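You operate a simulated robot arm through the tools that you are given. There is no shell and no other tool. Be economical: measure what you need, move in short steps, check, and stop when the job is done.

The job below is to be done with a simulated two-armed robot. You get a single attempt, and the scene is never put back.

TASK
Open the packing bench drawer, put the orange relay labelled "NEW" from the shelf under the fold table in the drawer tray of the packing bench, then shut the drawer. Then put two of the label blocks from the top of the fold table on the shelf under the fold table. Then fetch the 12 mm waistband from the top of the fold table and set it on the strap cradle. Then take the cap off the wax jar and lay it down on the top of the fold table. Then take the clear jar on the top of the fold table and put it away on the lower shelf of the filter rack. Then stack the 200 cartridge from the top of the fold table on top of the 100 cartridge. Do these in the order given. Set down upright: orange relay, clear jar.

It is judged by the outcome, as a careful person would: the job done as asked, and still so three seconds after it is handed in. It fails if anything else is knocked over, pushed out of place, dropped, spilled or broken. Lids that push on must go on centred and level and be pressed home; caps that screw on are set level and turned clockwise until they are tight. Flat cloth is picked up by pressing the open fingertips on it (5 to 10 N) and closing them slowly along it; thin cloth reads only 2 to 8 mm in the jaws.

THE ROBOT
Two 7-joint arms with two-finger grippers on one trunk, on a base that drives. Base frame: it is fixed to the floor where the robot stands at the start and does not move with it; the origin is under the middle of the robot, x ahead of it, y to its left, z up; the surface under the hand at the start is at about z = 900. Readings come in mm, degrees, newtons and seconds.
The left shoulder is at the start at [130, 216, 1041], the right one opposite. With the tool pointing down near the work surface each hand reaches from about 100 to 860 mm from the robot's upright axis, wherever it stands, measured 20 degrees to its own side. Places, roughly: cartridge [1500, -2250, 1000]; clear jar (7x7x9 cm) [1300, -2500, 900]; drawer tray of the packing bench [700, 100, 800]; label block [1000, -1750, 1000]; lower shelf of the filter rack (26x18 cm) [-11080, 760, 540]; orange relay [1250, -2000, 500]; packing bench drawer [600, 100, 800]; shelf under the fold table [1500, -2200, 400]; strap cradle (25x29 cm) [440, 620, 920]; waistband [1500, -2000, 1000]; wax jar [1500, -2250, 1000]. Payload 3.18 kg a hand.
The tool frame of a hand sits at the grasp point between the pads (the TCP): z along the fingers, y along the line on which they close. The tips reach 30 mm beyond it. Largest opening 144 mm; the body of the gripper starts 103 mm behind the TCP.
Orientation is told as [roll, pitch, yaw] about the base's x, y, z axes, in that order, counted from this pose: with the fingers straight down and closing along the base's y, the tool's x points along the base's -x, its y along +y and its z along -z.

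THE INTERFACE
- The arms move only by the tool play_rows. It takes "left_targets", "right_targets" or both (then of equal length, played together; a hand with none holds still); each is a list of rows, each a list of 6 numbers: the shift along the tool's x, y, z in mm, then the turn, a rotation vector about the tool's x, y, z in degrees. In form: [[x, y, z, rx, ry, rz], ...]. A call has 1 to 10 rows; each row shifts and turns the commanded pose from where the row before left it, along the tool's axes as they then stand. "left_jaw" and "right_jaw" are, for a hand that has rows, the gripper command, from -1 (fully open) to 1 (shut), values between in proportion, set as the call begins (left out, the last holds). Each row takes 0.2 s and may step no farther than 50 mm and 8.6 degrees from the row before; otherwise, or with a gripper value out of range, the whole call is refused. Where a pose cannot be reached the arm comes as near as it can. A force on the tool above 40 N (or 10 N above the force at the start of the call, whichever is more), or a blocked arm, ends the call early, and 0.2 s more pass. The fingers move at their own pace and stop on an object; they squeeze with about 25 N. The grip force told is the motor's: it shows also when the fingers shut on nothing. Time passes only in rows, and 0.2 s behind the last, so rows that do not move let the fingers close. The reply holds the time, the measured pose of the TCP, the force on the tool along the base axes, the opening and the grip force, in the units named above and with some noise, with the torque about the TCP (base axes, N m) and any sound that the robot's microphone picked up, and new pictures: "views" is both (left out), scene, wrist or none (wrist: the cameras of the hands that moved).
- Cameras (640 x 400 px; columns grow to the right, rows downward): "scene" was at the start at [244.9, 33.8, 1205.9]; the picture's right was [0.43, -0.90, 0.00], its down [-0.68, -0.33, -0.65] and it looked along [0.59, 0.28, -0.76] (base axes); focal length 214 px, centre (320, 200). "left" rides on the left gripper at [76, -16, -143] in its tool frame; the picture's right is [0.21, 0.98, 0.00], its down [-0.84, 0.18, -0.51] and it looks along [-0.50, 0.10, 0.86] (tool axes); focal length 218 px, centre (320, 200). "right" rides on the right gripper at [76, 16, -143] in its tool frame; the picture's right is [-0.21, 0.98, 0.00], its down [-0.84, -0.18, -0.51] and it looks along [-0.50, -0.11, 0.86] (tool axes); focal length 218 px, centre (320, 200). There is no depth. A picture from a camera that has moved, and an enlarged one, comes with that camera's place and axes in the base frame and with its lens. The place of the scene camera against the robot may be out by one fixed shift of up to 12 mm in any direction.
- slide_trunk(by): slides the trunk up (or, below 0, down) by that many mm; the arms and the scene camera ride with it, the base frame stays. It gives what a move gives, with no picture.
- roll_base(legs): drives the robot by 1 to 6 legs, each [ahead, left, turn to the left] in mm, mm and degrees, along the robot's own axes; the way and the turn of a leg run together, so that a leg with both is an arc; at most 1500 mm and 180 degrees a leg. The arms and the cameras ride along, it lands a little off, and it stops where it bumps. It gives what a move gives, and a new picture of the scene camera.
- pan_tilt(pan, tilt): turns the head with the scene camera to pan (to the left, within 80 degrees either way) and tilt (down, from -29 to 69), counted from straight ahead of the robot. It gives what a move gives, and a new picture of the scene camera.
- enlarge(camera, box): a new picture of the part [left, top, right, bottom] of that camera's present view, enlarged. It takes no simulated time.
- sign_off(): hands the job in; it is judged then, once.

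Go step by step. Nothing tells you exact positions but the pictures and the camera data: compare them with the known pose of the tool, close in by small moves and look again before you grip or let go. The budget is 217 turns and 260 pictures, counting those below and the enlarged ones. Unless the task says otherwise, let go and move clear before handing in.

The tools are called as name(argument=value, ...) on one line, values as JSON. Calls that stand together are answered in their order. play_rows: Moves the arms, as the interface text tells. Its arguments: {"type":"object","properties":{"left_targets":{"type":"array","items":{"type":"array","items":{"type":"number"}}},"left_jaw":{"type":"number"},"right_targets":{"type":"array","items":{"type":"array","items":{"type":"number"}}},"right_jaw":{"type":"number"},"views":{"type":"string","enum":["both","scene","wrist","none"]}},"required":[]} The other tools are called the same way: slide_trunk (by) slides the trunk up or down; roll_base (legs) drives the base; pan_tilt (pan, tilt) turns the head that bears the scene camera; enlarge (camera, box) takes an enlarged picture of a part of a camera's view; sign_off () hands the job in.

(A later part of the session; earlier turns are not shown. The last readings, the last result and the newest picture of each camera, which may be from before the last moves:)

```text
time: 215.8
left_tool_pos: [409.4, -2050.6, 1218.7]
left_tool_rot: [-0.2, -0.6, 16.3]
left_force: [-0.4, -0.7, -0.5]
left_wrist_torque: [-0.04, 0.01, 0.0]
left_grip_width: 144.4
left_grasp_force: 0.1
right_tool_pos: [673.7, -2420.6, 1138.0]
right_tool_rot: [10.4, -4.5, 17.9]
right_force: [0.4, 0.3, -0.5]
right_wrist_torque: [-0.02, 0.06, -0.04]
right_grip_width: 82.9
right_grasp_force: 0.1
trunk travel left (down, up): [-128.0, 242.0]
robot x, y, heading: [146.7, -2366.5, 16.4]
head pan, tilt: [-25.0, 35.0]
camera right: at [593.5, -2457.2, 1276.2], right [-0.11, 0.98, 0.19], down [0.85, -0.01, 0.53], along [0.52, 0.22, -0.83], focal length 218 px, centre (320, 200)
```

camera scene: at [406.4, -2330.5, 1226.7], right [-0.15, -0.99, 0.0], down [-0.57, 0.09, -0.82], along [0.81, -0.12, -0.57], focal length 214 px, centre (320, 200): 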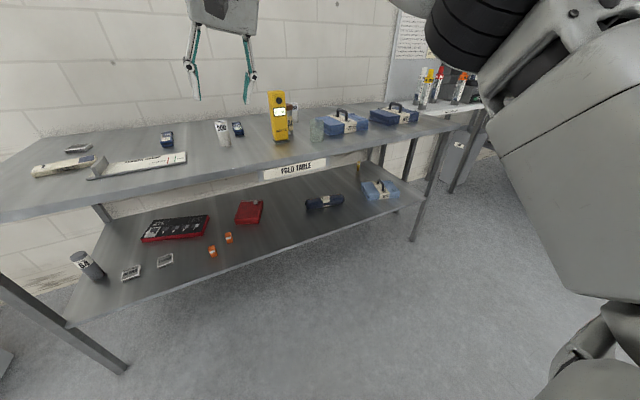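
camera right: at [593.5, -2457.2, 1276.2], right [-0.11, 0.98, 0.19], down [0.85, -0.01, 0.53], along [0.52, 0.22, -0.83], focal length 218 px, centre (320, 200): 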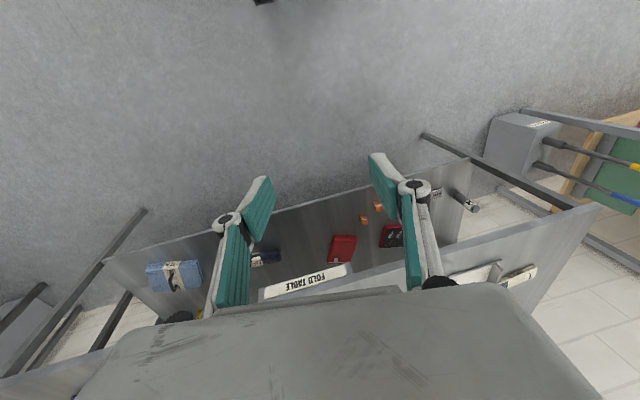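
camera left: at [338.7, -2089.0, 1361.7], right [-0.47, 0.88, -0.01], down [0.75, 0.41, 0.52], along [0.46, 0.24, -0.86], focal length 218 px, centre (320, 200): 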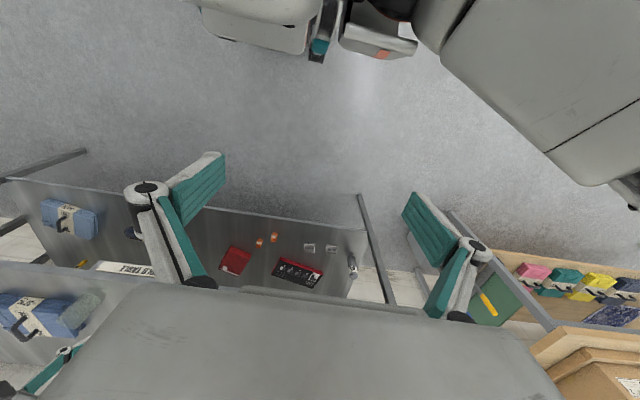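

play_rows(right_targets=[[40, 0, -25, 0, 4, 0], [40, 0, -25, 0, 0, 0]], views="none")

roll_base(legs=[[0, -377, 0], [480, 0, 0.5]])

pan_tilt(pan=15, tilt=40)

```text
time: 216.4
left_tool_pos: [407.5, -2052.3, 1220.3]
left_tool_rot: [-0.3, -0.8, 16.3]
left_force: [0.0, 0.0, -1.0]
left_wrist_torque: [-0.06, -0.05, 0.03]
left_grip_width: 144.1
left_grasp_force: 0.2
right_tool_pos: [595.5, -2454.2, 1184.2]
right_tool_rot: [10.3, -0.8, 18.5]
right_force: [0.4, -0.3, 0.2]
right_wrist_torque: [-0.02, -0.04, -0.01]
right_grip_width: 83.0
right_grasp_force: 0.0
trunk travel left (down, up): [-128.0, 242.0]
robot x, y, heading: [154.9, -2364.8, 16.1]
head pan, tilt: [-25.0, 35.0]
```

```text
time: 222.8
left_tool_pos: [963.4, -2288.1, 1220.6]
left_tool_rot: [-0.3, -0.7, 17.3]
left_force: [1.0, 0.1, 0.6]
left_wrist_torque: [0.0, 0.0, -0.01]
left_grip_width: 143.9
left_grasp_force: 0.0
right_tool_pos: [1159.5, -2687.1, 1185.5]
right_tool_rot: [10.3, -0.7, 19.5]
right_force: [-0.1, 0.3, 0.8]
right_wrist_torque: [0.0, 0.01, 0.0]
right_grip_width: 82.7
right_grasp_force: 0.1
trunk travel left (down, up): [-128.0, 242.0]
robot x, y, heading: [708.3, -2604.8, 17.1]
head pan, tilt: [-25.0, 35.0]
camera scene: at [965.2, -2567.5, 1226.8], right [-0.14, -0.99, 0.0], down [-0.57, 0.08, -0.82], along [0.81, -0.11, -0.57], focal length 214 px, centre (320, 200)
```

scene: 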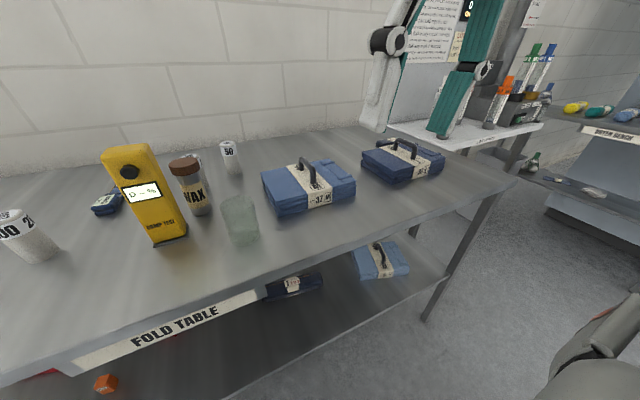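

```text
time: 223.8
left_tool_pos: [963.4, -2287.6, 1219.8]
left_tool_rot: [-0.2, -0.7, 17.1]
left_force: [-0.4, 0.8, 0.2]
left_wrist_torque: [-0.04, 0.02, 0.0]
left_grip_width: 144.0
left_grasp_force: 0.1
right_tool_pos: [1158.3, -2687.5, 1184.2]
right_tool_rot: [10.4, -0.7, 19.4]
right_force: [-0.4, -0.2, 0.4]
right_wrist_torque: [0.04, -0.03, 0.02]
right_grip_width: 82.5
right_grasp_force: 0.2
trunk travel left (down, up): [-128.0, 242.0]
robot x, y, heading: [711.7, -2605.0, 17.2]
head pan, tilt: [15.0, 40.0]
camera scene: at [949.9, -2510.3, 1219.2], right [0.53, -0.85, 0.0], down [-0.54, -0.34, -0.77], along [0.65, 0.41, -0.64], focal length 214 px, centre (320, 200)
```

scene: 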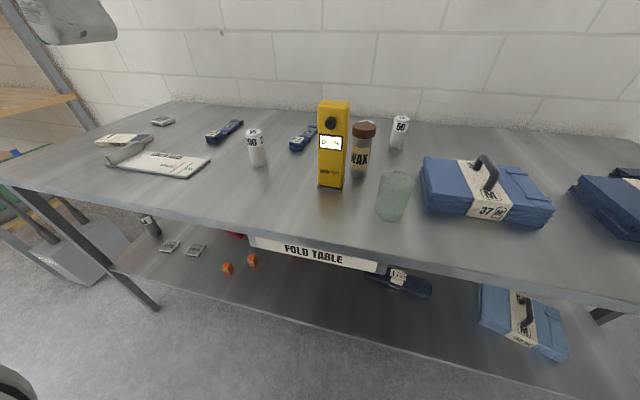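

I can see everything: the 12 mm band behind the tester's left side, the wax jar with its brown cap, and the clear jar. I'll drive up a bit and extend the left hand, pointing down, over the band.

roll_base(legs=[[90, 0, 0]])

play_rows(left_targets=[[-48, 2.5, 5, 0, 0, 0], [-48, 2.5, 5, 0, 0, 0], [-48, 2.5, 5, 0, 0, 0], [-48, 2.5, 5, 0, 0, 0], [-48, 2.5, 5, 0, 0, 0], [-48, 2.5, 5, 0, 0, 0], [-48, 2.5, 5, 0, 0, 0], [-48, 2.5, 5, 0, 0, 0], [-48, 2.5, 5, 0, 0, 0]], left_jaw=-0.2, views="both")

```text
time: 224.9
left_tool_pos: [1047.3, -2261.5, 1219.9]
left_tool_rot: [-0.1, -0.7, 17.3]
left_force: [0.2, -0.1, 0.0]
left_wrist_torque: [-0.01, 0.03, 0.03]
left_grip_width: 144.0
left_grasp_force: 0.1
right_tool_pos: [1244.5, -2660.0, 1186.0]
right_tool_rot: [10.4, -0.8, 19.6]
right_force: [0.5, 0.0, -1.3]
right_wrist_torque: [-0.02, 0.06, 0.01]
right_grip_width: 82.6
right_grasp_force: 0.1
trunk travel left (down, up): [-128.0, 242.0]
robot x, y, heading: [798.2, -2577.8, 17.3]
head pan, tilt: [15.0, 40.0]
camera scene: at [1034.1, -2483.7, 1219.3], right [0.53, -0.85, 0.0], down [-0.54, -0.34, -0.77], along [0.65, 0.41, -0.64], focal length 214 px, centre (320, 200)
```

scene: 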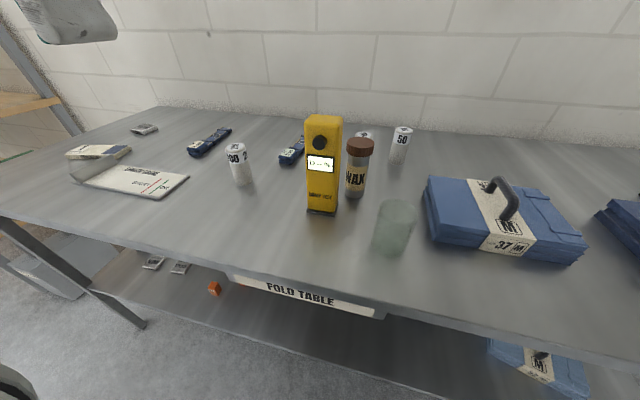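

```text
time: 226.9
left_tool_pos: [1259.0, -2210.9, 1137.5]
left_tool_rot: [-0.3, -1.1, 17.8]
left_force: [-0.4, -0.6, -0.1]
left_wrist_torque: [-0.01, 0.0, 0.02]
left_grip_width: 86.0
left_grasp_force: 0.1
left hand out of reach, approached as far as the arm can: row 1, 2, 3, 4, 5, 6, 7, 8, 9
right_tool_pos: [1242.8, -2660.2, 1184.5]
right_tool_rot: [10.3, -0.7, 19.5]
right_force: [0.5, 0.3, -0.3]
right_wrist_torque: [-0.01, 0.02, -0.01]
right_grip_width: 82.6
right_grasp_force: 0.1
trunk travel left (down, up): [-128.0, 242.0]
robot x, y, heading: [794.6, -2576.8, 17.4]
head pan, tilt: [15.0, 40.0]
camera scene: at [1033.8, -2484.0, 1219.2], right [0.53, -0.85, 0.0], down [-0.54, -0.34, -0.77], along [0.65, 0.41, -0.64], focal length 214 px, centre (320, 200)
camera left: at [1188.3, -2250.7, 1279.4], right [-0.5, 0.87, -0.01], down [0.74, 0.43, 0.52], along [0.46, 0.25, -0.85], focal length 218 px, centre (320, 200)
```

scene: 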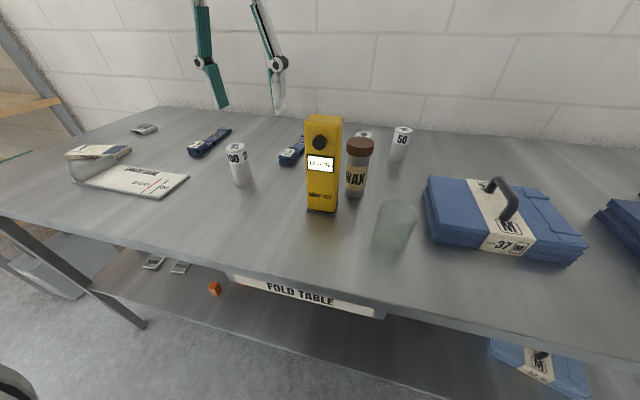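
left: 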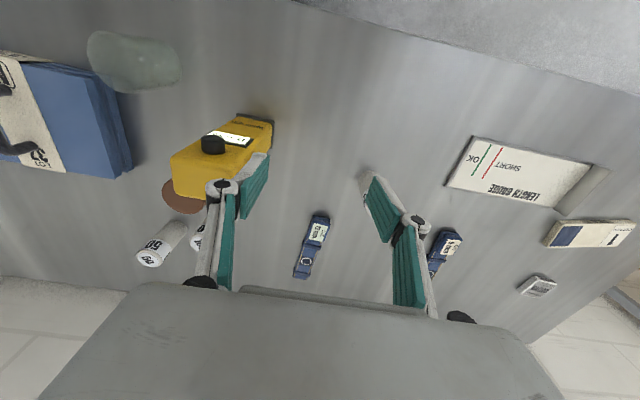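

At this height the straight-down reach is short, so I'll lower to about z = 1045 and then extend, passing between the cartridge and the tester.

play_rows(left_targets=[[0, 0, 46, 0, 0, 0], [0, 0, 46, 0, 0, 0], [-45, 6, 3, 0, 0, 0], [-45, 6, 3, 0, 0, 0], [-45, 6, 3, 0, 0, 0], [-45, 6, 3, 0, 0, 0], [-45, 6, 3, 0, 0, 0]], left_jaw=0, views="both")

```text
time: 228.6
left_tool_pos: [1340.0, -2172.9, 1039.0]
left_tool_rot: [-0.2, -0.7, 17.3]
left_force: [0.5, 0.0, 0.5]
left_wrist_torque: [-0.03, 0.02, -0.03]
left_grip_width: 72.0
left_grasp_force: 0.0
left hand out of reach, approached as far as the arm can: row 5, 6, 7
right_tool_pos: [1243.3, -2659.8, 1183.8]
right_tool_rot: [10.3, -0.8, 19.6]
right_force: [-0.4, -0.1, 0.1]
right_wrist_torque: [0.01, 0.0, 0.0]
right_grip_width: 82.9
right_grasp_force: 0.1
trunk travel left (down, up): [-128.0, 242.0]
robot x, y, heading: [793.5, -2580.4, 17.2]
head pan, tilt: [15.0, 40.0]
camera scene: at [1033.8, -2483.7, 1219.2], right [0.53, -0.85, 0.0], down [-0.54, -0.34, -0.77], along [0.65, 0.41, -0.64], focal length 214 px, centre (320, 200)
camera left: at [1269.7, -2212.8, 1180.8], right [-0.49, 0.87, -0.01], down [0.74, 0.42, 0.52], along [0.45, 0.25, -0.86], focal length 218 px, centre (320, 200)
```

scene: 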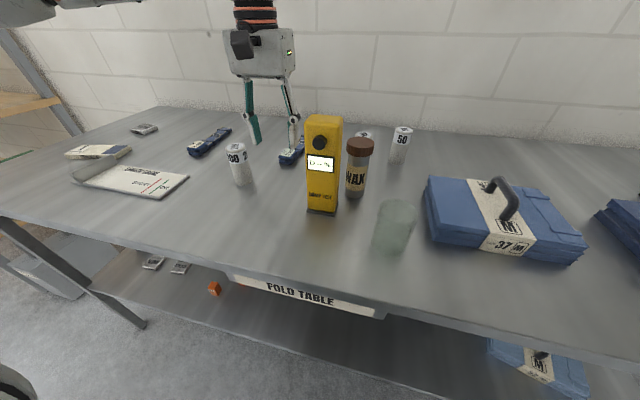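
left: 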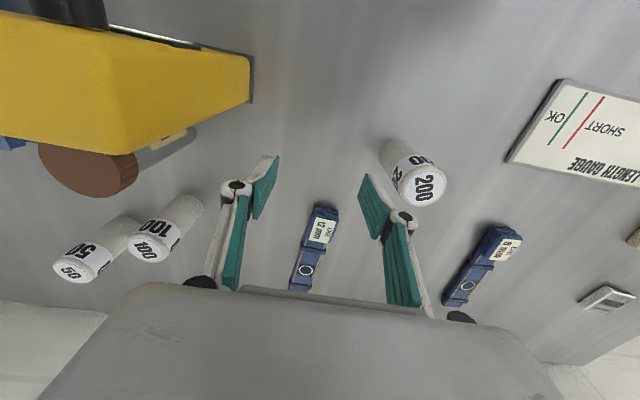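

The reach shrinks with height. I'll bring the base 55 mm closer, then extend while descending to the band at about [1480, -2104].

roll_base(legs=[[55, 0, 0]])

play_rows(left_targets=[[-20, 2, 20, 0, 0, 0], [-20, 2, 20, 0, 0, 0], [-20, 2, 20, 0, 0, 0]], views="both")

```text
time: 229.5
left_tool_pos: [1391.7, -2155.7, 1038.3]
left_tool_rot: [-0.3, -0.7, 17.4]
left_force: [0.5, 0.1, -0.3]
left_wrist_torque: [-0.01, 0.02, 0.03]
left_grip_width: 72.1
left_grasp_force: 0.0
right_tool_pos: [1295.4, -2642.7, 1186.0]
right_tool_rot: [10.3, -0.7, 19.5]
right_force: [0.9, -0.5, -0.2]
right_wrist_torque: [-0.03, 0.04, 0.03]
right_grip_width: 82.7
right_grasp_force: 0.1
trunk travel left (down, up): [-128.0, 242.0]
robot x, y, heading: [846.5, -2558.0, 17.2]
head pan, tilt: [15.0, 40.0]
camera scene: at [1086.1, -2467.2, 1219.3], right [0.53, -0.84, 0.0], down [-0.54, -0.34, -0.77], along [0.65, 0.41, -0.64], focal length 214 px, centre (320, 200)
```

scene: 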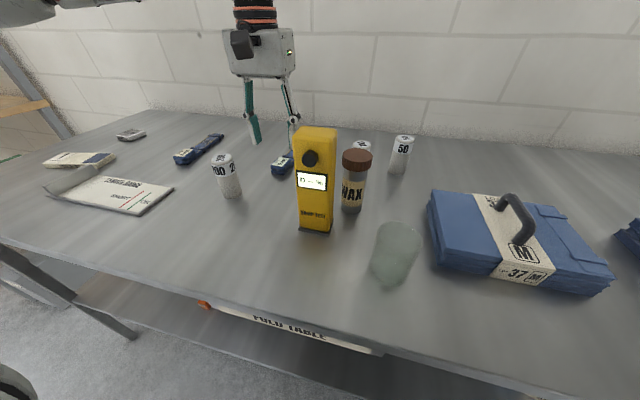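

```text
time: 230.3
left_tool_pos: [1410.8, -2147.4, 1019.5]
left_tool_rot: [-0.4, -0.9, 17.7]
left_force: [-1.0, -0.1, 0.0]
left_wrist_torque: [0.03, -0.02, 0.03]
left_grip_width: 71.7
left_grasp_force: 0.0
left hand out of reach, approached as far as the arm can: row 2, 3
right_tool_pos: [1294.6, -2645.0, 1184.3]
right_tool_rot: [10.2, -0.7, 19.6]
right_force: [0.3, -0.4, -0.6]
right_wrist_torque: [0.01, -0.04, 0.01]
right_grip_width: 82.8
right_grasp_force: 0.1
trunk travel left (down, up): [-128.0, 242.0]
robot x, y, heading: [849.0, -2560.7, 17.3]
head pan, tilt: [15.0, 40.0]
camera scene: at [1085.8, -2467.3, 1219.2], right [0.53, -0.84, 0.0], down [-0.54, -0.34, -0.77], along [0.65, 0.41, -0.64], focal length 214 px, centre (320, 200)
camera left: at [1340.1, -2187.8, 1161.4], right [-0.5, 0.87, -0.01], down [0.74, 0.43, 0.52], along [0.46, 0.25, -0.85], focal length 218 px, centre (320, 200)
```

scene: 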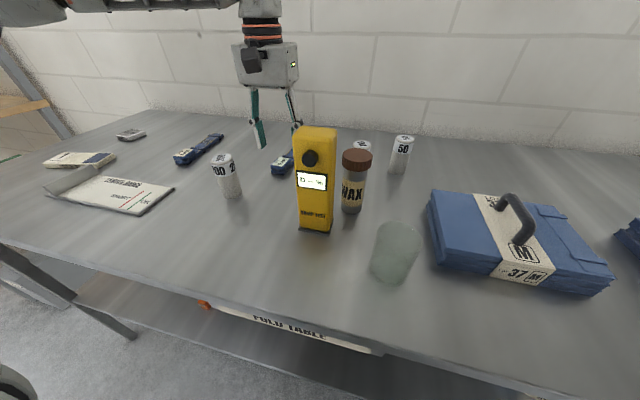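
left: 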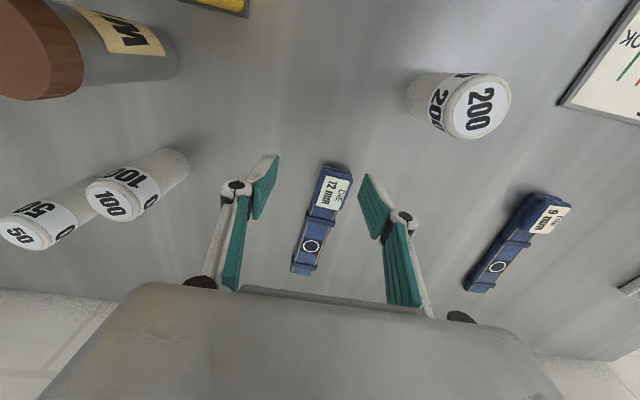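

The straight-down reach ends here, so I'll tilt the fingers forward by about 30 degrees to gain reach.

play_rows(left_targets=[[0, 0, 0, 0, -8, 0], [0, 0, 0, 0, -8, 0], [0, 0, 0, 0, -8, 0], [0, 0, 0, 0, -8, 0], [-26, 4, 16, 0, 0, 0], [-26, 4, 16, 0, 0, 0]], views="both")

```text
time: 231.7
left_tool_pos: [1462.4, -2121.4, 1023.1]
left_tool_rot: [-0.2, -32.6, 17.4]
left_force: [-1.0, -0.3, 0.2]
left_wrist_torque: [-0.04, -0.02, 0.03]
left_grip_width: 72.1
left_grasp_force: 0.0
right_tool_pos: [1295.8, -2643.5, 1184.5]
right_tool_rot: [10.2, -0.7, 19.6]
right_force: [-0.2, 0.4, -0.5]
right_wrist_torque: [0.0, 0.01, 0.0]
right_grip_width: 82.7
right_grasp_force: 0.0
trunk travel left (down, up): [-128.0, 242.0]
robot x, y, heading: [845.4, -2563.8, 17.3]
head pan, tilt: [15.0, 40.0]
camera scene: at [1086.1, -2467.2, 1219.0], right [0.54, -0.84, 0.0], down [-0.54, -0.34, -0.77], along [0.65, 0.41, -0.64], focal length 214 px, centre (320, 200)
camera left: at [1333.5, -2180.8, 1101.1], right [-0.46, 0.88, -0.12], down [0.36, 0.3, 0.88], along [0.81, 0.36, -0.46], focal length 218 px, centre (320, 200)
```

scene: 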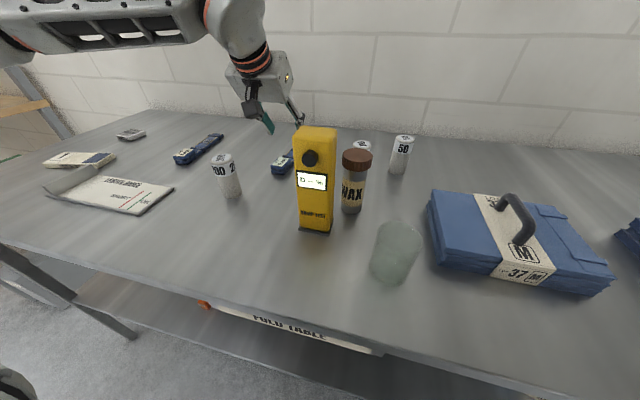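
left: 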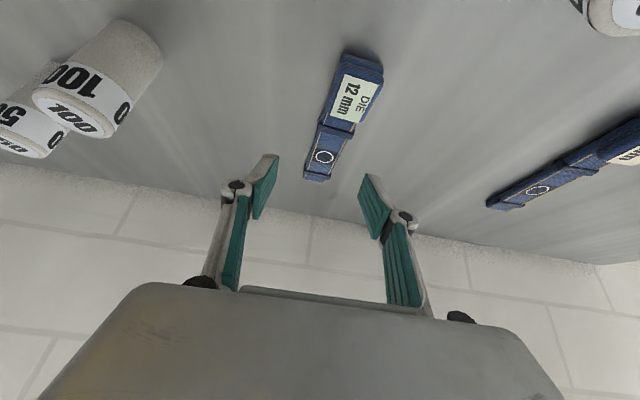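

The band is just below and ahead of the fingers. I'll move down toward [1485, -2103].

play_rows(left_targets=[[4.8, 5.5, 32.5, 0, 0, 0], [4.8, 5.5, 32.5, 0, 0, 0]], views="both")

```text
time: 232.3
left_tool_pos: [1485.4, -2103.1, 960.7]
left_tool_rot: [-0.1, -32.7, 17.6]
left_force: [1.2, -0.2, -0.5]
left_wrist_torque: [-0.01, -0.01, 0.0]
left_grip_width: 72.1
left_grasp_force: 0.1
right_tool_pos: [1295.3, -2643.6, 1184.0]
right_tool_rot: [10.2, -0.6, 19.5]
right_force: [0.1, -0.1, 0.0]
right_wrist_torque: [0.04, 0.0, -0.03]
right_grip_width: 82.7
right_grasp_force: 0.0
trunk travel left (down, up): [-128.0, 242.0]
robot x, y, heading: [845.5, -2563.5, 17.3]
head pan, tilt: [15.0, 40.0]
camera scene: at [1086.4, -2466.9, 1218.9], right [0.54, -0.84, 0.0], down [-0.54, -0.34, -0.77], along [0.65, 0.41, -0.64], focal length 214 px, centre (320, 200)
camera left: at [1355.9, -2160.6, 1040.2], right [-0.46, 0.88, -0.12], down [0.36, 0.3, 0.88], along [0.81, 0.36, -0.46], focal length 218 px, centre (320, 200)
```

scene: 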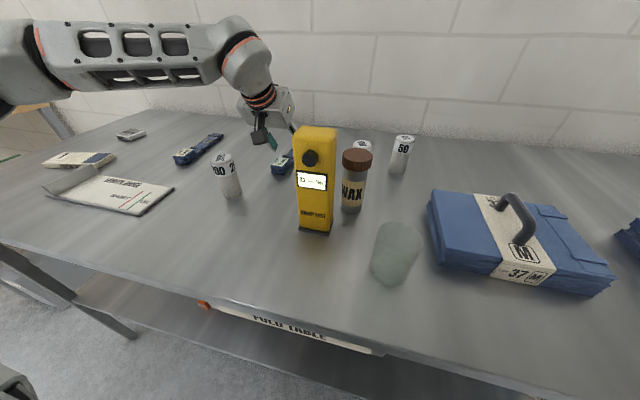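
left: 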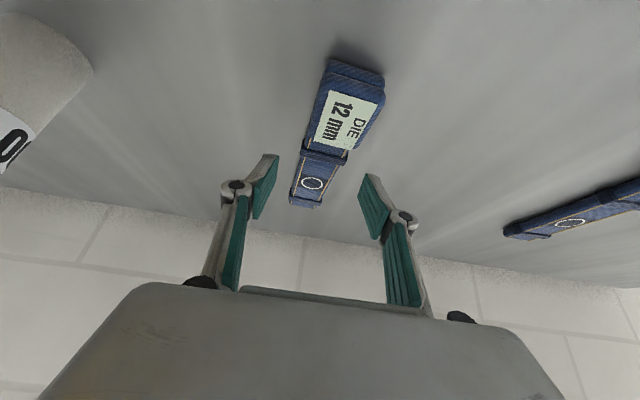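

play_rows(left_targets=[[7, -2, 11, 0, 0, 0], [5.4, 0, 8.4, 0, 0, 0], [0, 0, 0, 0, 0, 0]], views="wrist")

```text
time: 233.1
left_tool_pos: [1486.7, -2105.3, 938.8]
left_tool_rot: [-0.2, -32.7, 17.5]
left_force: [0.7, -0.3, -0.5]
left_wrist_torque: [0.0, -0.01, -0.05]
left_grip_width: 72.3
left_grasp_force: 0.1
right_tool_pos: [1295.5, -2644.2, 1184.7]
right_tool_rot: [10.3, -0.6, 19.6]
right_force: [-0.2, -0.3, 0.6]
right_wrist_torque: [-0.01, -0.02, -0.04]
right_grip_width: 82.7
right_grasp_force: 0.1
trunk travel left (down, up): [-128.0, 242.0]
robot x, y, heading: [850.8, -2559.0, 17.2]
head pan, tilt: [15.0, 40.0]
camera left: at [1357.5, -2163.7, 1018.7], right [-0.46, 0.88, -0.12], down [0.36, 0.3, 0.88], along [0.81, 0.36, -0.46], focal length 218 px, centre (320, 200)
```

left: 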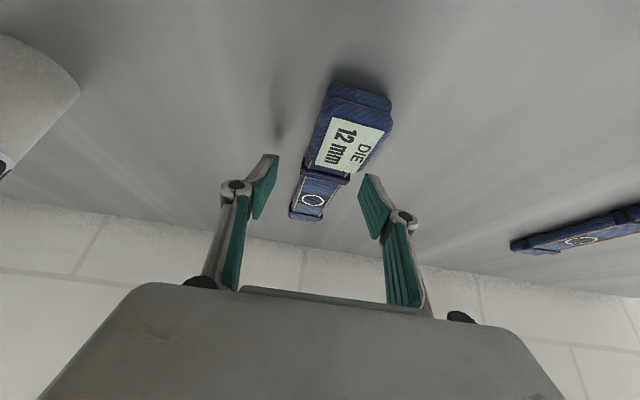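

play_rows(left_targets=[[2.2, 0, 3.4, 0, 0, 0], [0, 0, 0, 0, 0, 0], [0, 0, 0, 0, 0, 0]], left_jaw=1, views="wrist")

```text
time: 233.9
left_tool_pos: [1487.0, -2104.5, 940.0]
left_tool_rot: [-0.1, -33.1, 17.5]
left_force: [4.5, 2.5, 12.2]
left_wrist_torque: [0.06, -0.03, -0.04]
left_grip_width: 40.0
left_grasp_force: 25.2
right_tool_pos: [1295.0, -2644.3, 1185.6]
right_tool_rot: [10.3, -0.8, 19.7]
right_force: [-0.5, 0.1, -0.3]
right_wrist_torque: [0.02, -0.03, -0.04]
right_grip_width: 83.1
right_grasp_force: 0.1
trunk travel left (down, up): [-128.0, 242.0]
robot x, y, heading: [843.4, -2564.1, 17.2]
head pan, tilt: [15.0, 40.0]
camera left: at [1356.9, -2163.8, 1017.0], right [-0.46, 0.88, -0.12], down [0.36, 0.3, 0.88], along [0.81, 0.36, -0.45], focal length 218 px, centre (320, 200)
```

left: 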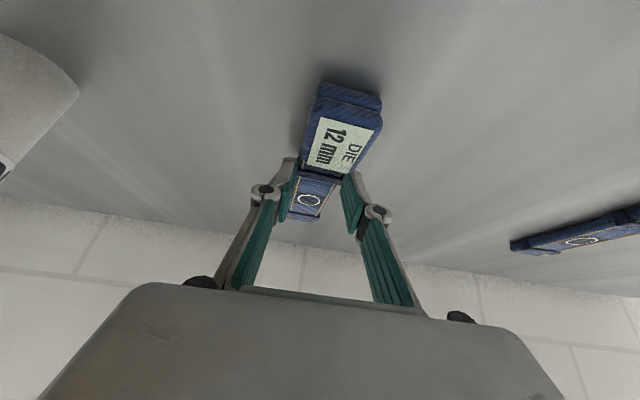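

The band is gripped at 40 mm. I'll lift it well above the cartridges and back away.

play_rows(left_targets=[[-12, 0, -19, 0, 0, 0], [-24, 0, -38, 0, 0, 0], [-24, 0, -38, 0, 0, 0], [-24, 0, -38, 0, 0, 0]], views="wrist")

roll_base(legs=[[-600, 0, 0]])

```text
time: 234.9
left_tool_pos: [1487.1, -2103.5, 1094.3]
left_tool_rot: [-0.2, -32.8, 17.4]
left_force: [-0.8, -0.2, -0.6]
left_wrist_torque: [-0.04, 0.02, 0.01]
left_grip_width: 39.5
left_grasp_force: 24.8
right_tool_pos: [1294.1, -2645.3, 1185.6]
right_tool_rot: [10.3, -0.8, 19.5]
right_force: [-0.1, -0.6, 0.3]
right_wrist_torque: [0.0, -0.04, 0.01]
right_grip_width: 82.7
right_grasp_force: 0.1
trunk travel left (down, up): [-128.0, 242.0]
robot x, y, heading: [847.2, -2565.9, 17.5]
head pan, tilt: [15.0, 40.0]
camera left: at [1356.6, -2162.7, 1172.8], right [-0.46, 0.88, -0.12], down [0.36, 0.3, 0.88], along [0.81, 0.36, -0.46], focal length 218 px, centre (320, 200)
```

left: 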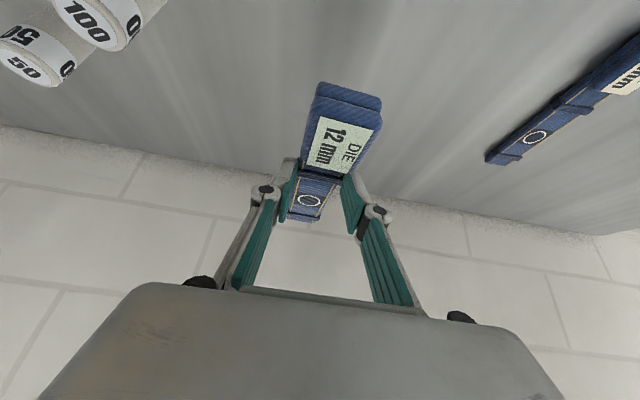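

```text
time: 238.3
left_tool_pos: [913.9, -2282.9, 1091.9]
left_tool_rot: [-0.2, -32.8, 17.4]
left_force: [-0.5, 0.8, -1.3]
left_wrist_torque: [0.01, 0.02, 0.01]
left_grip_width: 39.5
left_grasp_force: 24.8
right_tool_pos: [722.3, -2823.5, 1184.3]
right_tool_rot: [10.3, -0.7, 19.6]
right_force: [-0.1, -0.2, 0.8]
right_wrist_torque: [0.0, -0.03, 0.0]
right_grip_width: 83.0
right_grasp_force: 0.0
trunk travel left (down, up): [-128.0, 242.0]
robot x, y, heading: [274.2, -2740.1, 17.5]
head pan, tilt: [15.0, 40.0]
camera scene: at [512.2, -2646.2, 1219.1], right [0.53, -0.85, 0.0], down [-0.54, -0.34, -0.77], along [0.65, 0.41, -0.64], focal length 214 px, centre (320, 200)
```

scene: 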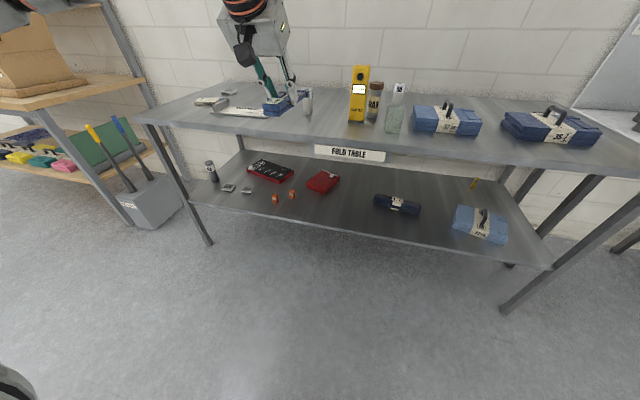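

The 12 mm band is in the left hand and clear of the table. I'll drive back to the packing bench's strap cradle in stages.

roll_base(legs=[[-229, 848, 0], [93, 1123, 0], [260, 924, 0]])

pan_tilt(pan=15, tilt=35)

```text
time: 263.6
left_tool_pos: [235.9, 479.9, 1091.5]
left_tool_rot: [-0.2, -32.6, 16.1]
left_force: [0.3, -0.4, -1.3]
left_wrist_torque: [0.01, 0.03, 0.02]
left_grip_width: 39.3
left_grasp_force: 24.8
right_tool_pos: [28.6, -57.7, 1185.9]
right_tool_rot: [10.4, -0.7, 18.3]
right_force: [0.4, 0.0, -0.2]
right_wrist_torque: [0.02, 0.03, 0.01]
right_grip_width: 82.7
right_grasp_force: 0.1
trunk travel left (down, up): [-128.0, 242.0]
robot x, y, heading: [-415.8, 32.0, 16.1]
head pan, tilt: [15.0, 40.0]
camera scene: at [-175.0, 124.4, 1219.1], right [0.51, -0.86, 0.0], down [-0.55, -0.33, -0.77], along [0.66, 0.39, -0.64], focal length 214 px, centre (320, 200)
```

scene: 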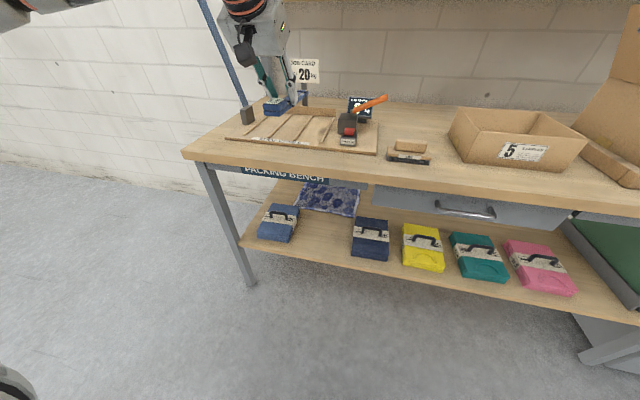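

```text
time: 264.3
left_tool_pos: [235.8, 478.0, 1092.7]
left_tool_rot: [-0.2, -32.7, 16.1]
left_force: [-0.4, -0.7, -1.1]
left_wrist_torque: [0.01, 0.02, 0.0]
left_grip_width: 39.2
left_grasp_force: 25.0
right_tool_pos: [30.4, -57.9, 1185.2]
right_tool_rot: [10.2, -0.7, 18.3]
right_force: [0.0, -0.3, 0.9]
right_wrist_torque: [0.01, 0.0, 0.02]
right_grip_width: 82.7
right_grasp_force: 0.0
trunk travel left (down, up): [-128.0, 242.0]
robot x, y, heading: [-420.5, 34.3, 15.9]
head pan, tilt: [15.0, 35.0]
camera scene: at [-172.4, 125.8, 1226.7], right [0.51, -0.86, 0.0], down [-0.49, -0.3, -0.82], along [0.7, 0.42, -0.57], focal length 214 px, centre (320, 200)
```

scene: 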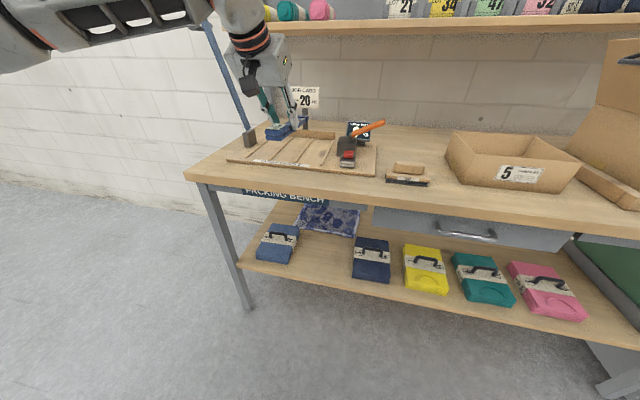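

The cradle's slats are straight ahead of the hand. I'll drive in over the slatted area and look with the wrist camera.

roll_base(legs=[[170, 70, 1.6]])

play_rows(left_targets=[[0, 0, 0, 0, 0, 0]], views="wrist")

```text
time: 265.8
left_tool_pos: [366.7, 607.9, 1091.8]
left_tool_rot: [-0.3, -32.7, 17.5]
left_force: [-0.3, 0.1, -1.3]
left_wrist_torque: [0.01, -0.01, 0.02]
left_grip_width: 39.3
left_grasp_force: 25.1
right_tool_pos: [173.3, 67.9, 1185.2]
right_tool_rot: [10.2, -0.7, 19.5]
right_force: [0.2, 0.0, -0.5]
right_wrist_torque: [-0.02, -0.03, -0.01]
right_grip_width: 82.8
right_grasp_force: 0.1
trunk travel left (down, up): [-128.0, 242.0]
robot x, y, heading: [-269.5, 151.5, 17.1]
head pan, tilt: [15.0, 35.0]
camera scene: at [-32.6, 246.4, 1226.8], right [0.53, -0.84, 0.0], down [-0.48, -0.31, -0.82], along [0.69, 0.44, -0.57], focal length 214 px, centre (320, 200)
```

scene: 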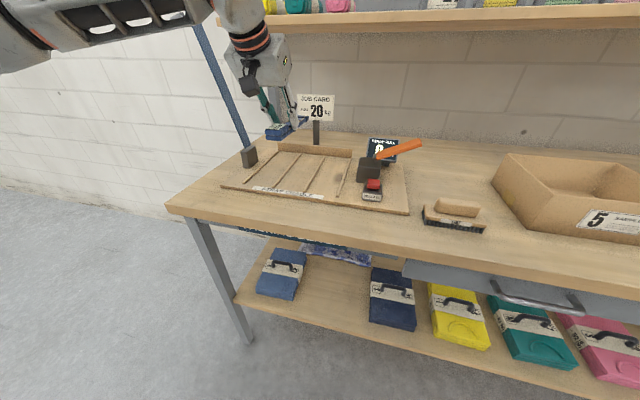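

```text
time: 266.2
left_tool_pos: [365.3, 608.5, 1092.0]
left_tool_rot: [-0.2, -32.6, 17.4]
left_force: [-0.8, 0.0, -0.9]
left_wrist_torque: [-0.01, 0.04, -0.01]
left_grip_width: 39.2
left_grasp_force: 24.6
right_tool_pos: [172.9, 68.2, 1184.7]
right_tool_rot: [10.2, -0.7, 19.5]
right_force: [-0.5, -0.2, 0.4]
right_wrist_torque: [-0.01, 0.0, -0.02]
right_grip_width: 82.8
right_grasp_force: 0.0
trunk travel left (down, up): [-128.0, 242.0]
robot x, y, heading: [-275.1, 152.1, 17.4]
head pan, tilt: [15.0, 35.0]
camera left: at [236.1, 549.8, 1171.3], right [-0.46, 0.88, -0.12], down [0.36, 0.3, 0.88], along [0.81, 0.36, -0.46], focal length 218 px, centre (320, 200)
```

left: 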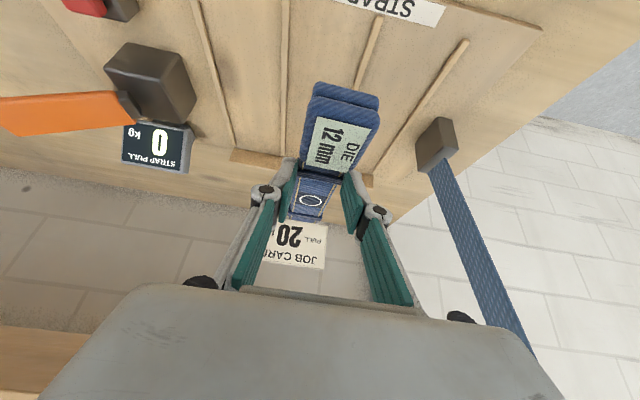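

I can see the slats. I'll set the band in the gap between the middle two slats, with its centre near [458, 619].

roll_base(legs=[[64, -18, 0]])

play_rows(left_targets=[[21.5, 0, 33.7, 0, 0, 0], [21.5, 0, 33.7, 0, 0, 0], [16, 0, 25, 0, 0, 0]], views="both")

```text
time: 267.2
left_tool_pos: [432.8, 609.8, 1091.9]
left_tool_rot: [-0.2, -32.6, 17.4]
left_force: [1.5, 0.2, -1.6]
left_wrist_torque: [0.02, 0.02, 0.01]
left_grip_width: 39.8
left_grasp_force: 25.2
right_tool_pos: [240.5, 69.0, 1185.1]
right_tool_rot: [10.3, -0.7, 19.5]
right_force: [1.1, 0.4, -0.3]
right_wrist_torque: [-0.01, 0.07, 0.01]
right_grip_width: 82.9
right_grasp_force: 0.1
trunk travel left (down, up): [-128.0, 242.0]
robot x, y, heading: [-208.6, 150.1, 17.3]
head pan, tilt: [15.0, 35.0]
camera scene: at [33.8, 247.4, 1226.8], right [0.53, -0.85, 0.0], down [-0.49, -0.31, -0.82], along [0.69, 0.44, -0.57], focal length 214 px, centre (320, 200)
```

scene: 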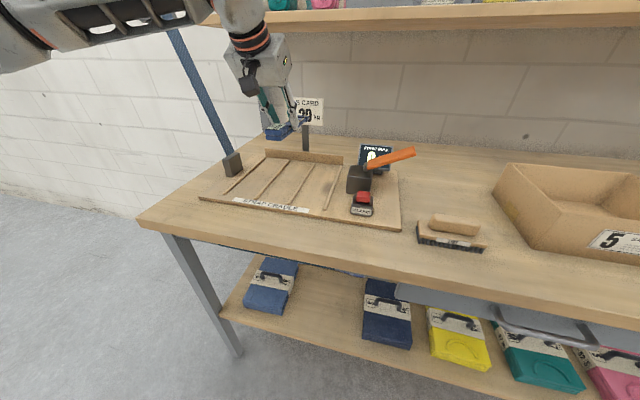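

```text
time: 268.0
left_tool_pos: [430.8, 612.2, 982.6]
left_tool_rot: [-0.4, -32.7, 17.6]
left_force: [0.0, 0.4, -1.7]
left_wrist_torque: [0.0, 0.06, -0.01]
left_grip_width: 39.6
left_grasp_force: 24.6
right_tool_pos: [240.7, 69.3, 1184.8]
right_tool_rot: [10.2, -0.8, 19.5]
right_force: [0.1, 0.4, 0.0]
right_wrist_torque: [0.0, -0.01, -0.02]
right_grip_width: 82.9
right_grasp_force: 0.1
trunk travel left (down, up): [-128.0, 242.0]
robot x, y, heading: [-207.0, 149.2, 17.4]
head pan, tilt: [15.0, 35.0]
camera scene: at [33.8, 248.0, 1226.5], right [0.53, -0.85, 0.0], down [-0.49, -0.31, -0.82], along [0.69, 0.44, -0.57], focal length 214 px, centre (320, 200)
camera left: at [300.3, 552.8, 1061.9], right [-0.46, 0.88, -0.12], down [0.36, 0.3, 0.88], along [0.81, 0.36, -0.46], focal length 218 px, centre (320, 200)
```

scene: 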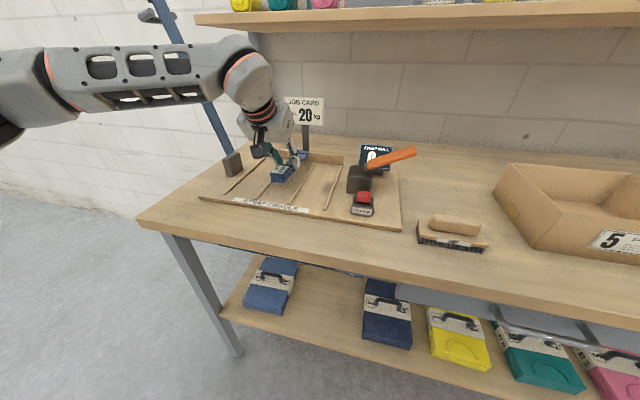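
left: 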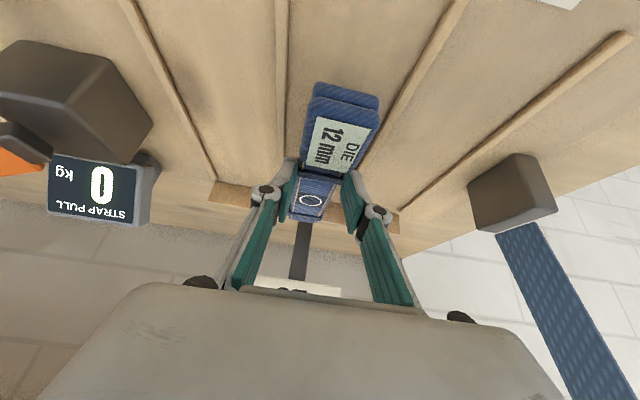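

play_rows(left_targets=[[10.8, 0, 16.8, 0, 0, 0], [3.2, 0, 5, 0, 0, 0], [2.2, 0, 3.4, 0, 0, 0], [0, 0, 0, 0, 0, 0]], views="wrist")

```text
time: 269.0
left_tool_pos: [433.5, 609.9, 952.4]
left_tool_rot: [-0.2, -32.8, 17.3]
left_force: [0.4, -0.1, -1.3]
left_wrist_torque: [-0.03, 0.05, -0.01]
left_grip_width: 39.3
left_grasp_force: 24.7
right_tool_pos: [240.0, 68.9, 1184.3]
right_tool_rot: [10.3, -0.7, 19.5]
right_force: [0.1, 0.9, -0.3]
right_wrist_torque: [0.02, -0.04, -0.02]
right_grip_width: 82.8
right_grasp_force: 0.0
trunk travel left (down, up): [-128.0, 242.0]
robot x, y, heading: [-208.5, 148.1, 17.2]
head pan, tilt: [15.0, 35.0]
camera left: at [303.4, 552.1, 1031.4], right [-0.46, 0.88, -0.12], down [0.36, 0.3, 0.88], along [0.81, 0.36, -0.46], focal length 218 px, centre (320, 200)
```

left: 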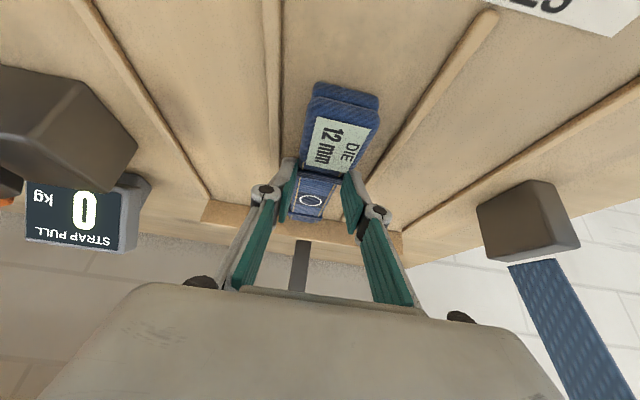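

play_rows(left_targets=[[1.1, 0, 1.7, 0, 0, 0], [1.1, 0, 1.7, 0, 0, 0], [1.1, 0, 1.7, 0, 0, 0], [1.1, 0, 1.7, 0, 0, 0], [0, 0, 0, 0, 0, 0]], views="none")

```text
time: 270.2
left_tool_pos: [432.2, 609.9, 947.8]
left_tool_rot: [-0.2, -33.1, 17.3]
left_force: [4.3, 4.5, 20.9]
left_wrist_torque: [0.45, -0.29, -0.16]
left_grip_width: 40.3
left_grasp_force: 25.3
right_tool_pos: [238.2, 67.9, 1186.5]
right_tool_rot: [10.3, -0.9, 19.5]
right_force: [0.1, -0.3, -0.3]
right_wrist_torque: [0.01, 0.02, -0.01]
right_grip_width: 82.8
right_grasp_force: 0.1
trunk travel left (down, up): [-128.0, 242.0]
robot x, y, heading: [-207.8, 153.2, 17.4]
head pan, tilt: [15.0, 35.0]
```

Contact. I'll ease up a touch, open modestly (slats are close on both sides), and lift.

play_rows(left_targets=[[-1.5, 0, -2.3, 0, 0, 0], [0, 0, 0, 0, 0, 0]], views="none")

play_rows(left_targets=[[0, 0, 0, 0, 0, 0], [0, 0, 0, 0, 0, 0], [-13.5, 0, -21, 0, 0, 0], [-24, 0, -38, 0, 0, 0], [-24, 0, -38, 0, 0, 0]], left_jaw=0.2, views="both")

```text
time: 270.8
left_tool_pos: [431.7, 609.1, 947.1]
left_tool_rot: [-0.2, -32.7, 17.5]
left_force: [3.4, 3.4, 14.6]
left_wrist_torque: [0.26, -0.54, -0.13]
left_grip_width: 39.4
left_grasp_force: 25.3
right_tool_pos: [239.8, 67.4, 1186.0]
right_tool_rot: [10.3, -0.7, 19.5]
right_force: [0.0, 0.3, -0.2]
right_wrist_torque: [0.01, 0.01, -0.01]
right_grip_width: 82.7
right_grasp_force: 0.0
trunk travel left (down, up): [-128.0, 242.0]
robot x, y, heading: [-208.6, 151.3, 17.2]
head pan, tilt: [15.0, 35.0]
```

```text
time: 272.0
left_tool_pos: [433.8, 605.7, 1067.7]
left_tool_rot: [-0.1, -32.7, 17.3]
left_force: [0.3, -0.6, -0.6]
left_wrist_torque: [-0.01, -0.02, 0.0]
left_grip_width: 57.7
left_grasp_force: 0.0
right_tool_pos: [238.6, 67.8, 1185.7]
right_tool_rot: [10.2, -0.8, 19.5]
right_force: [-0.2, 0.5, 0.5]
right_wrist_torque: [0.05, -0.03, -0.01]
right_grip_width: 82.5
right_grasp_force: 0.0
trunk travel left (down, up): [-128.0, 242.0]
robot x, y, heading: [-209.9, 148.2, 17.2]
head pan, tilt: [15.0, 35.0]
camera scene: at [32.5, 246.9, 1227.1], right [0.53, -0.85, 0.0], down [-0.48, -0.31, -0.82], along [0.69, 0.44, -0.57], focal length 214 px, centre (320, 200)
camera left: at [304.2, 546.8, 1146.3], right [-0.46, 0.88, -0.12], down [0.36, 0.3, 0.88], along [0.81, 0.36, -0.46], focal length 218 px, centre (320, 200)
```

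scene: 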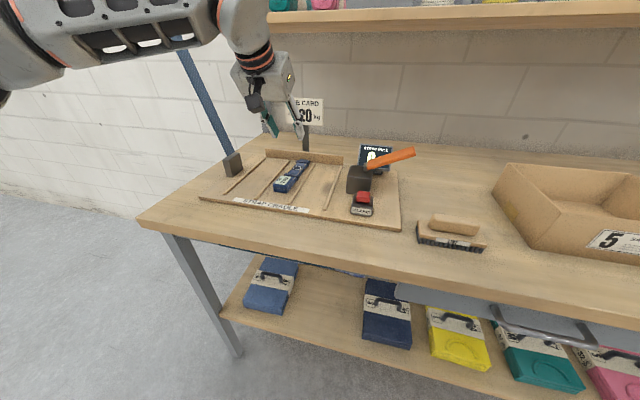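
left: 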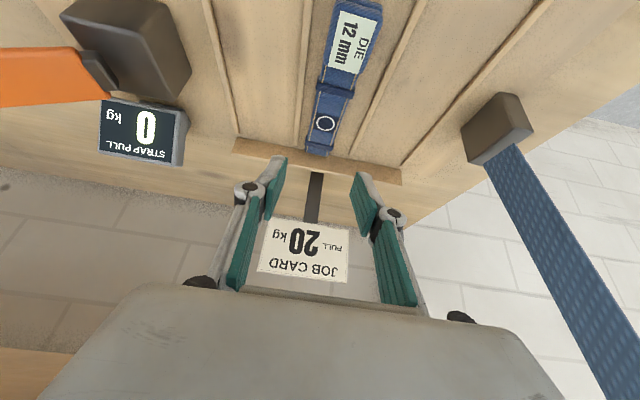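

The 12 mm band lies on the cradle. Now I'll back off, retract the left hand, level the right hand, and drive back to the fold table for the wax jar.

roll_base(legs=[[-280, 0, 0]])

play_rows(left_targets=[[30, 0, -34, 0, 0, 0], [30, 0, -34, 0, 0, 0], [30, 0, -34, 0, 0, 0], [30, 0, -34, 0, 0, 0], [30, 0, -34, 0, 8, 0], [40, 0, -15, 0, 8, 0], [40, 0, -15, 0, 8, 0], [40, 0, -5, 0, 8, 0]], right_targets=[[0, 0, 0, 5, 0, 0], [0, 0, 0, 5, 0, 0], [0, 0, 0, 0, 0, 2], [0, 0, 0, 0, 0, 0], [0, 0, 0, 0, 0, 0], [0, 0, 0, 0, 0, 0], [0, 0, 0, 0, 0, 0], [0, 0, 0, 0, 0, 0]], right_jaw=-0.3, views="none")

roll_base(legs=[[-260, -924, 0], [-93, -1123, 0], [0, -605, 0]])

```text
time: 274.0
left_tool_pos: [169.0, 520.9, 1065.2]
left_tool_rot: [-0.1, -32.7, 17.1]
left_force: [-0.3, 0.0, 0.1]
left_wrist_torque: [0.0, -0.02, 0.0]
left_grip_width: 57.6
left_grasp_force: 0.1
right_tool_pos: [-28.7, -15.7, 1184.3]
right_tool_rot: [10.3, -0.7, 19.3]
right_force: [-0.4, 0.4, 0.5]
right_wrist_torque: [0.01, -0.02, -0.01]
right_grip_width: 82.9
right_grasp_force: 0.0
trunk travel left (down, up): [-128.0, 242.0]
robot x, y, heading: [-474.0, 65.6, 17.0]
head pan, tilt: [15.0, 35.0]
camera scene: at [-234.7, 163.7, 1226.6], right [0.53, -0.85, 0.0], down [-0.49, -0.3, -0.82], along [0.69, 0.43, -0.57], focal length 214 px, centre (320, 200)
```

scene: 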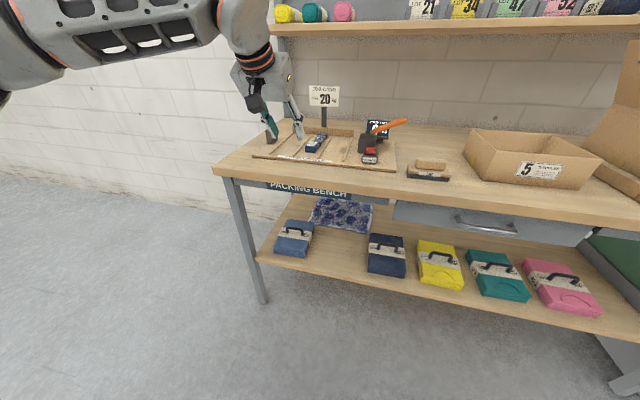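

```text
time: 275.8
left_tool_pos: [-160.4, 422.0, 1127.0]
left_tool_rot: [-0.1, -0.5, 17.0]
left_force: [0.6, 0.9, 0.8]
left_wrist_torque: [0.01, 0.02, 0.01]
left_grip_width: 57.7
left_grasp_force: 0.1
right_tool_pos: [-28.2, -16.2, 1184.9]
right_tool_rot: [0.4, -0.6, 17.3]
right_force: [0.8, 0.5, 0.8]
right_wrist_torque: [0.0, 0.01, 0.02]
right_grip_width: 93.6
right_grasp_force: 0.0
trunk travel left (down, up): [-128.0, 242.0]
robot x, y, heading: [-477.3, 66.9, 16.9]
head pan, tilt: [15.0, 35.0]
```

```text
time: 299.6
left_tool_pos: [297.2, -2232.1, 1126.6]
left_tool_rot: [-0.1, -0.7, 18.1]
left_force: [0.5, -0.1, 0.0]
left_wrist_torque: [-0.03, 0.0, -0.03]
left_grip_width: 57.7
left_grasp_force: 0.1
right_tool_pos: [437.4, -2668.3, 1184.6]
right_tool_rot: [0.3, -0.8, 18.4]
right_force: [-0.1, -0.1, -1.6]
right_wrist_torque: [0.01, 0.0, 0.02]
right_grip_width: 93.7
right_grasp_force: 0.0
trunk travel left (down, up): [-128.0, 242.0]
robot x, y, heading: [-11.4, -2590.9, 17.9]
head pan, tilt: [15.0, 35.0]
camera scene: at [227.8, -2493.4, 1226.7], right [0.55, -0.84, 0.0], down [-0.48, -0.31, -0.82], along [0.69, 0.45, -0.57], focal length 214 px, centre (320, 200)
```

scene: 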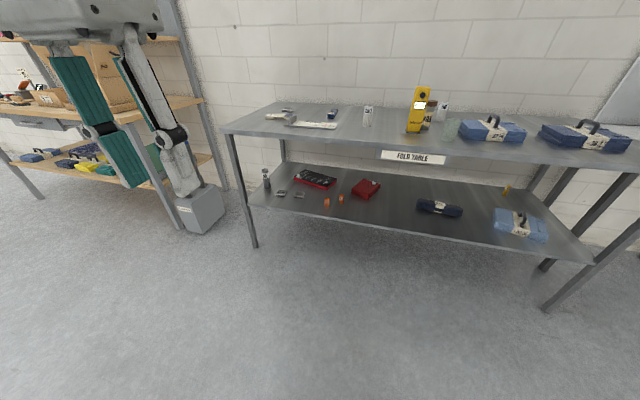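

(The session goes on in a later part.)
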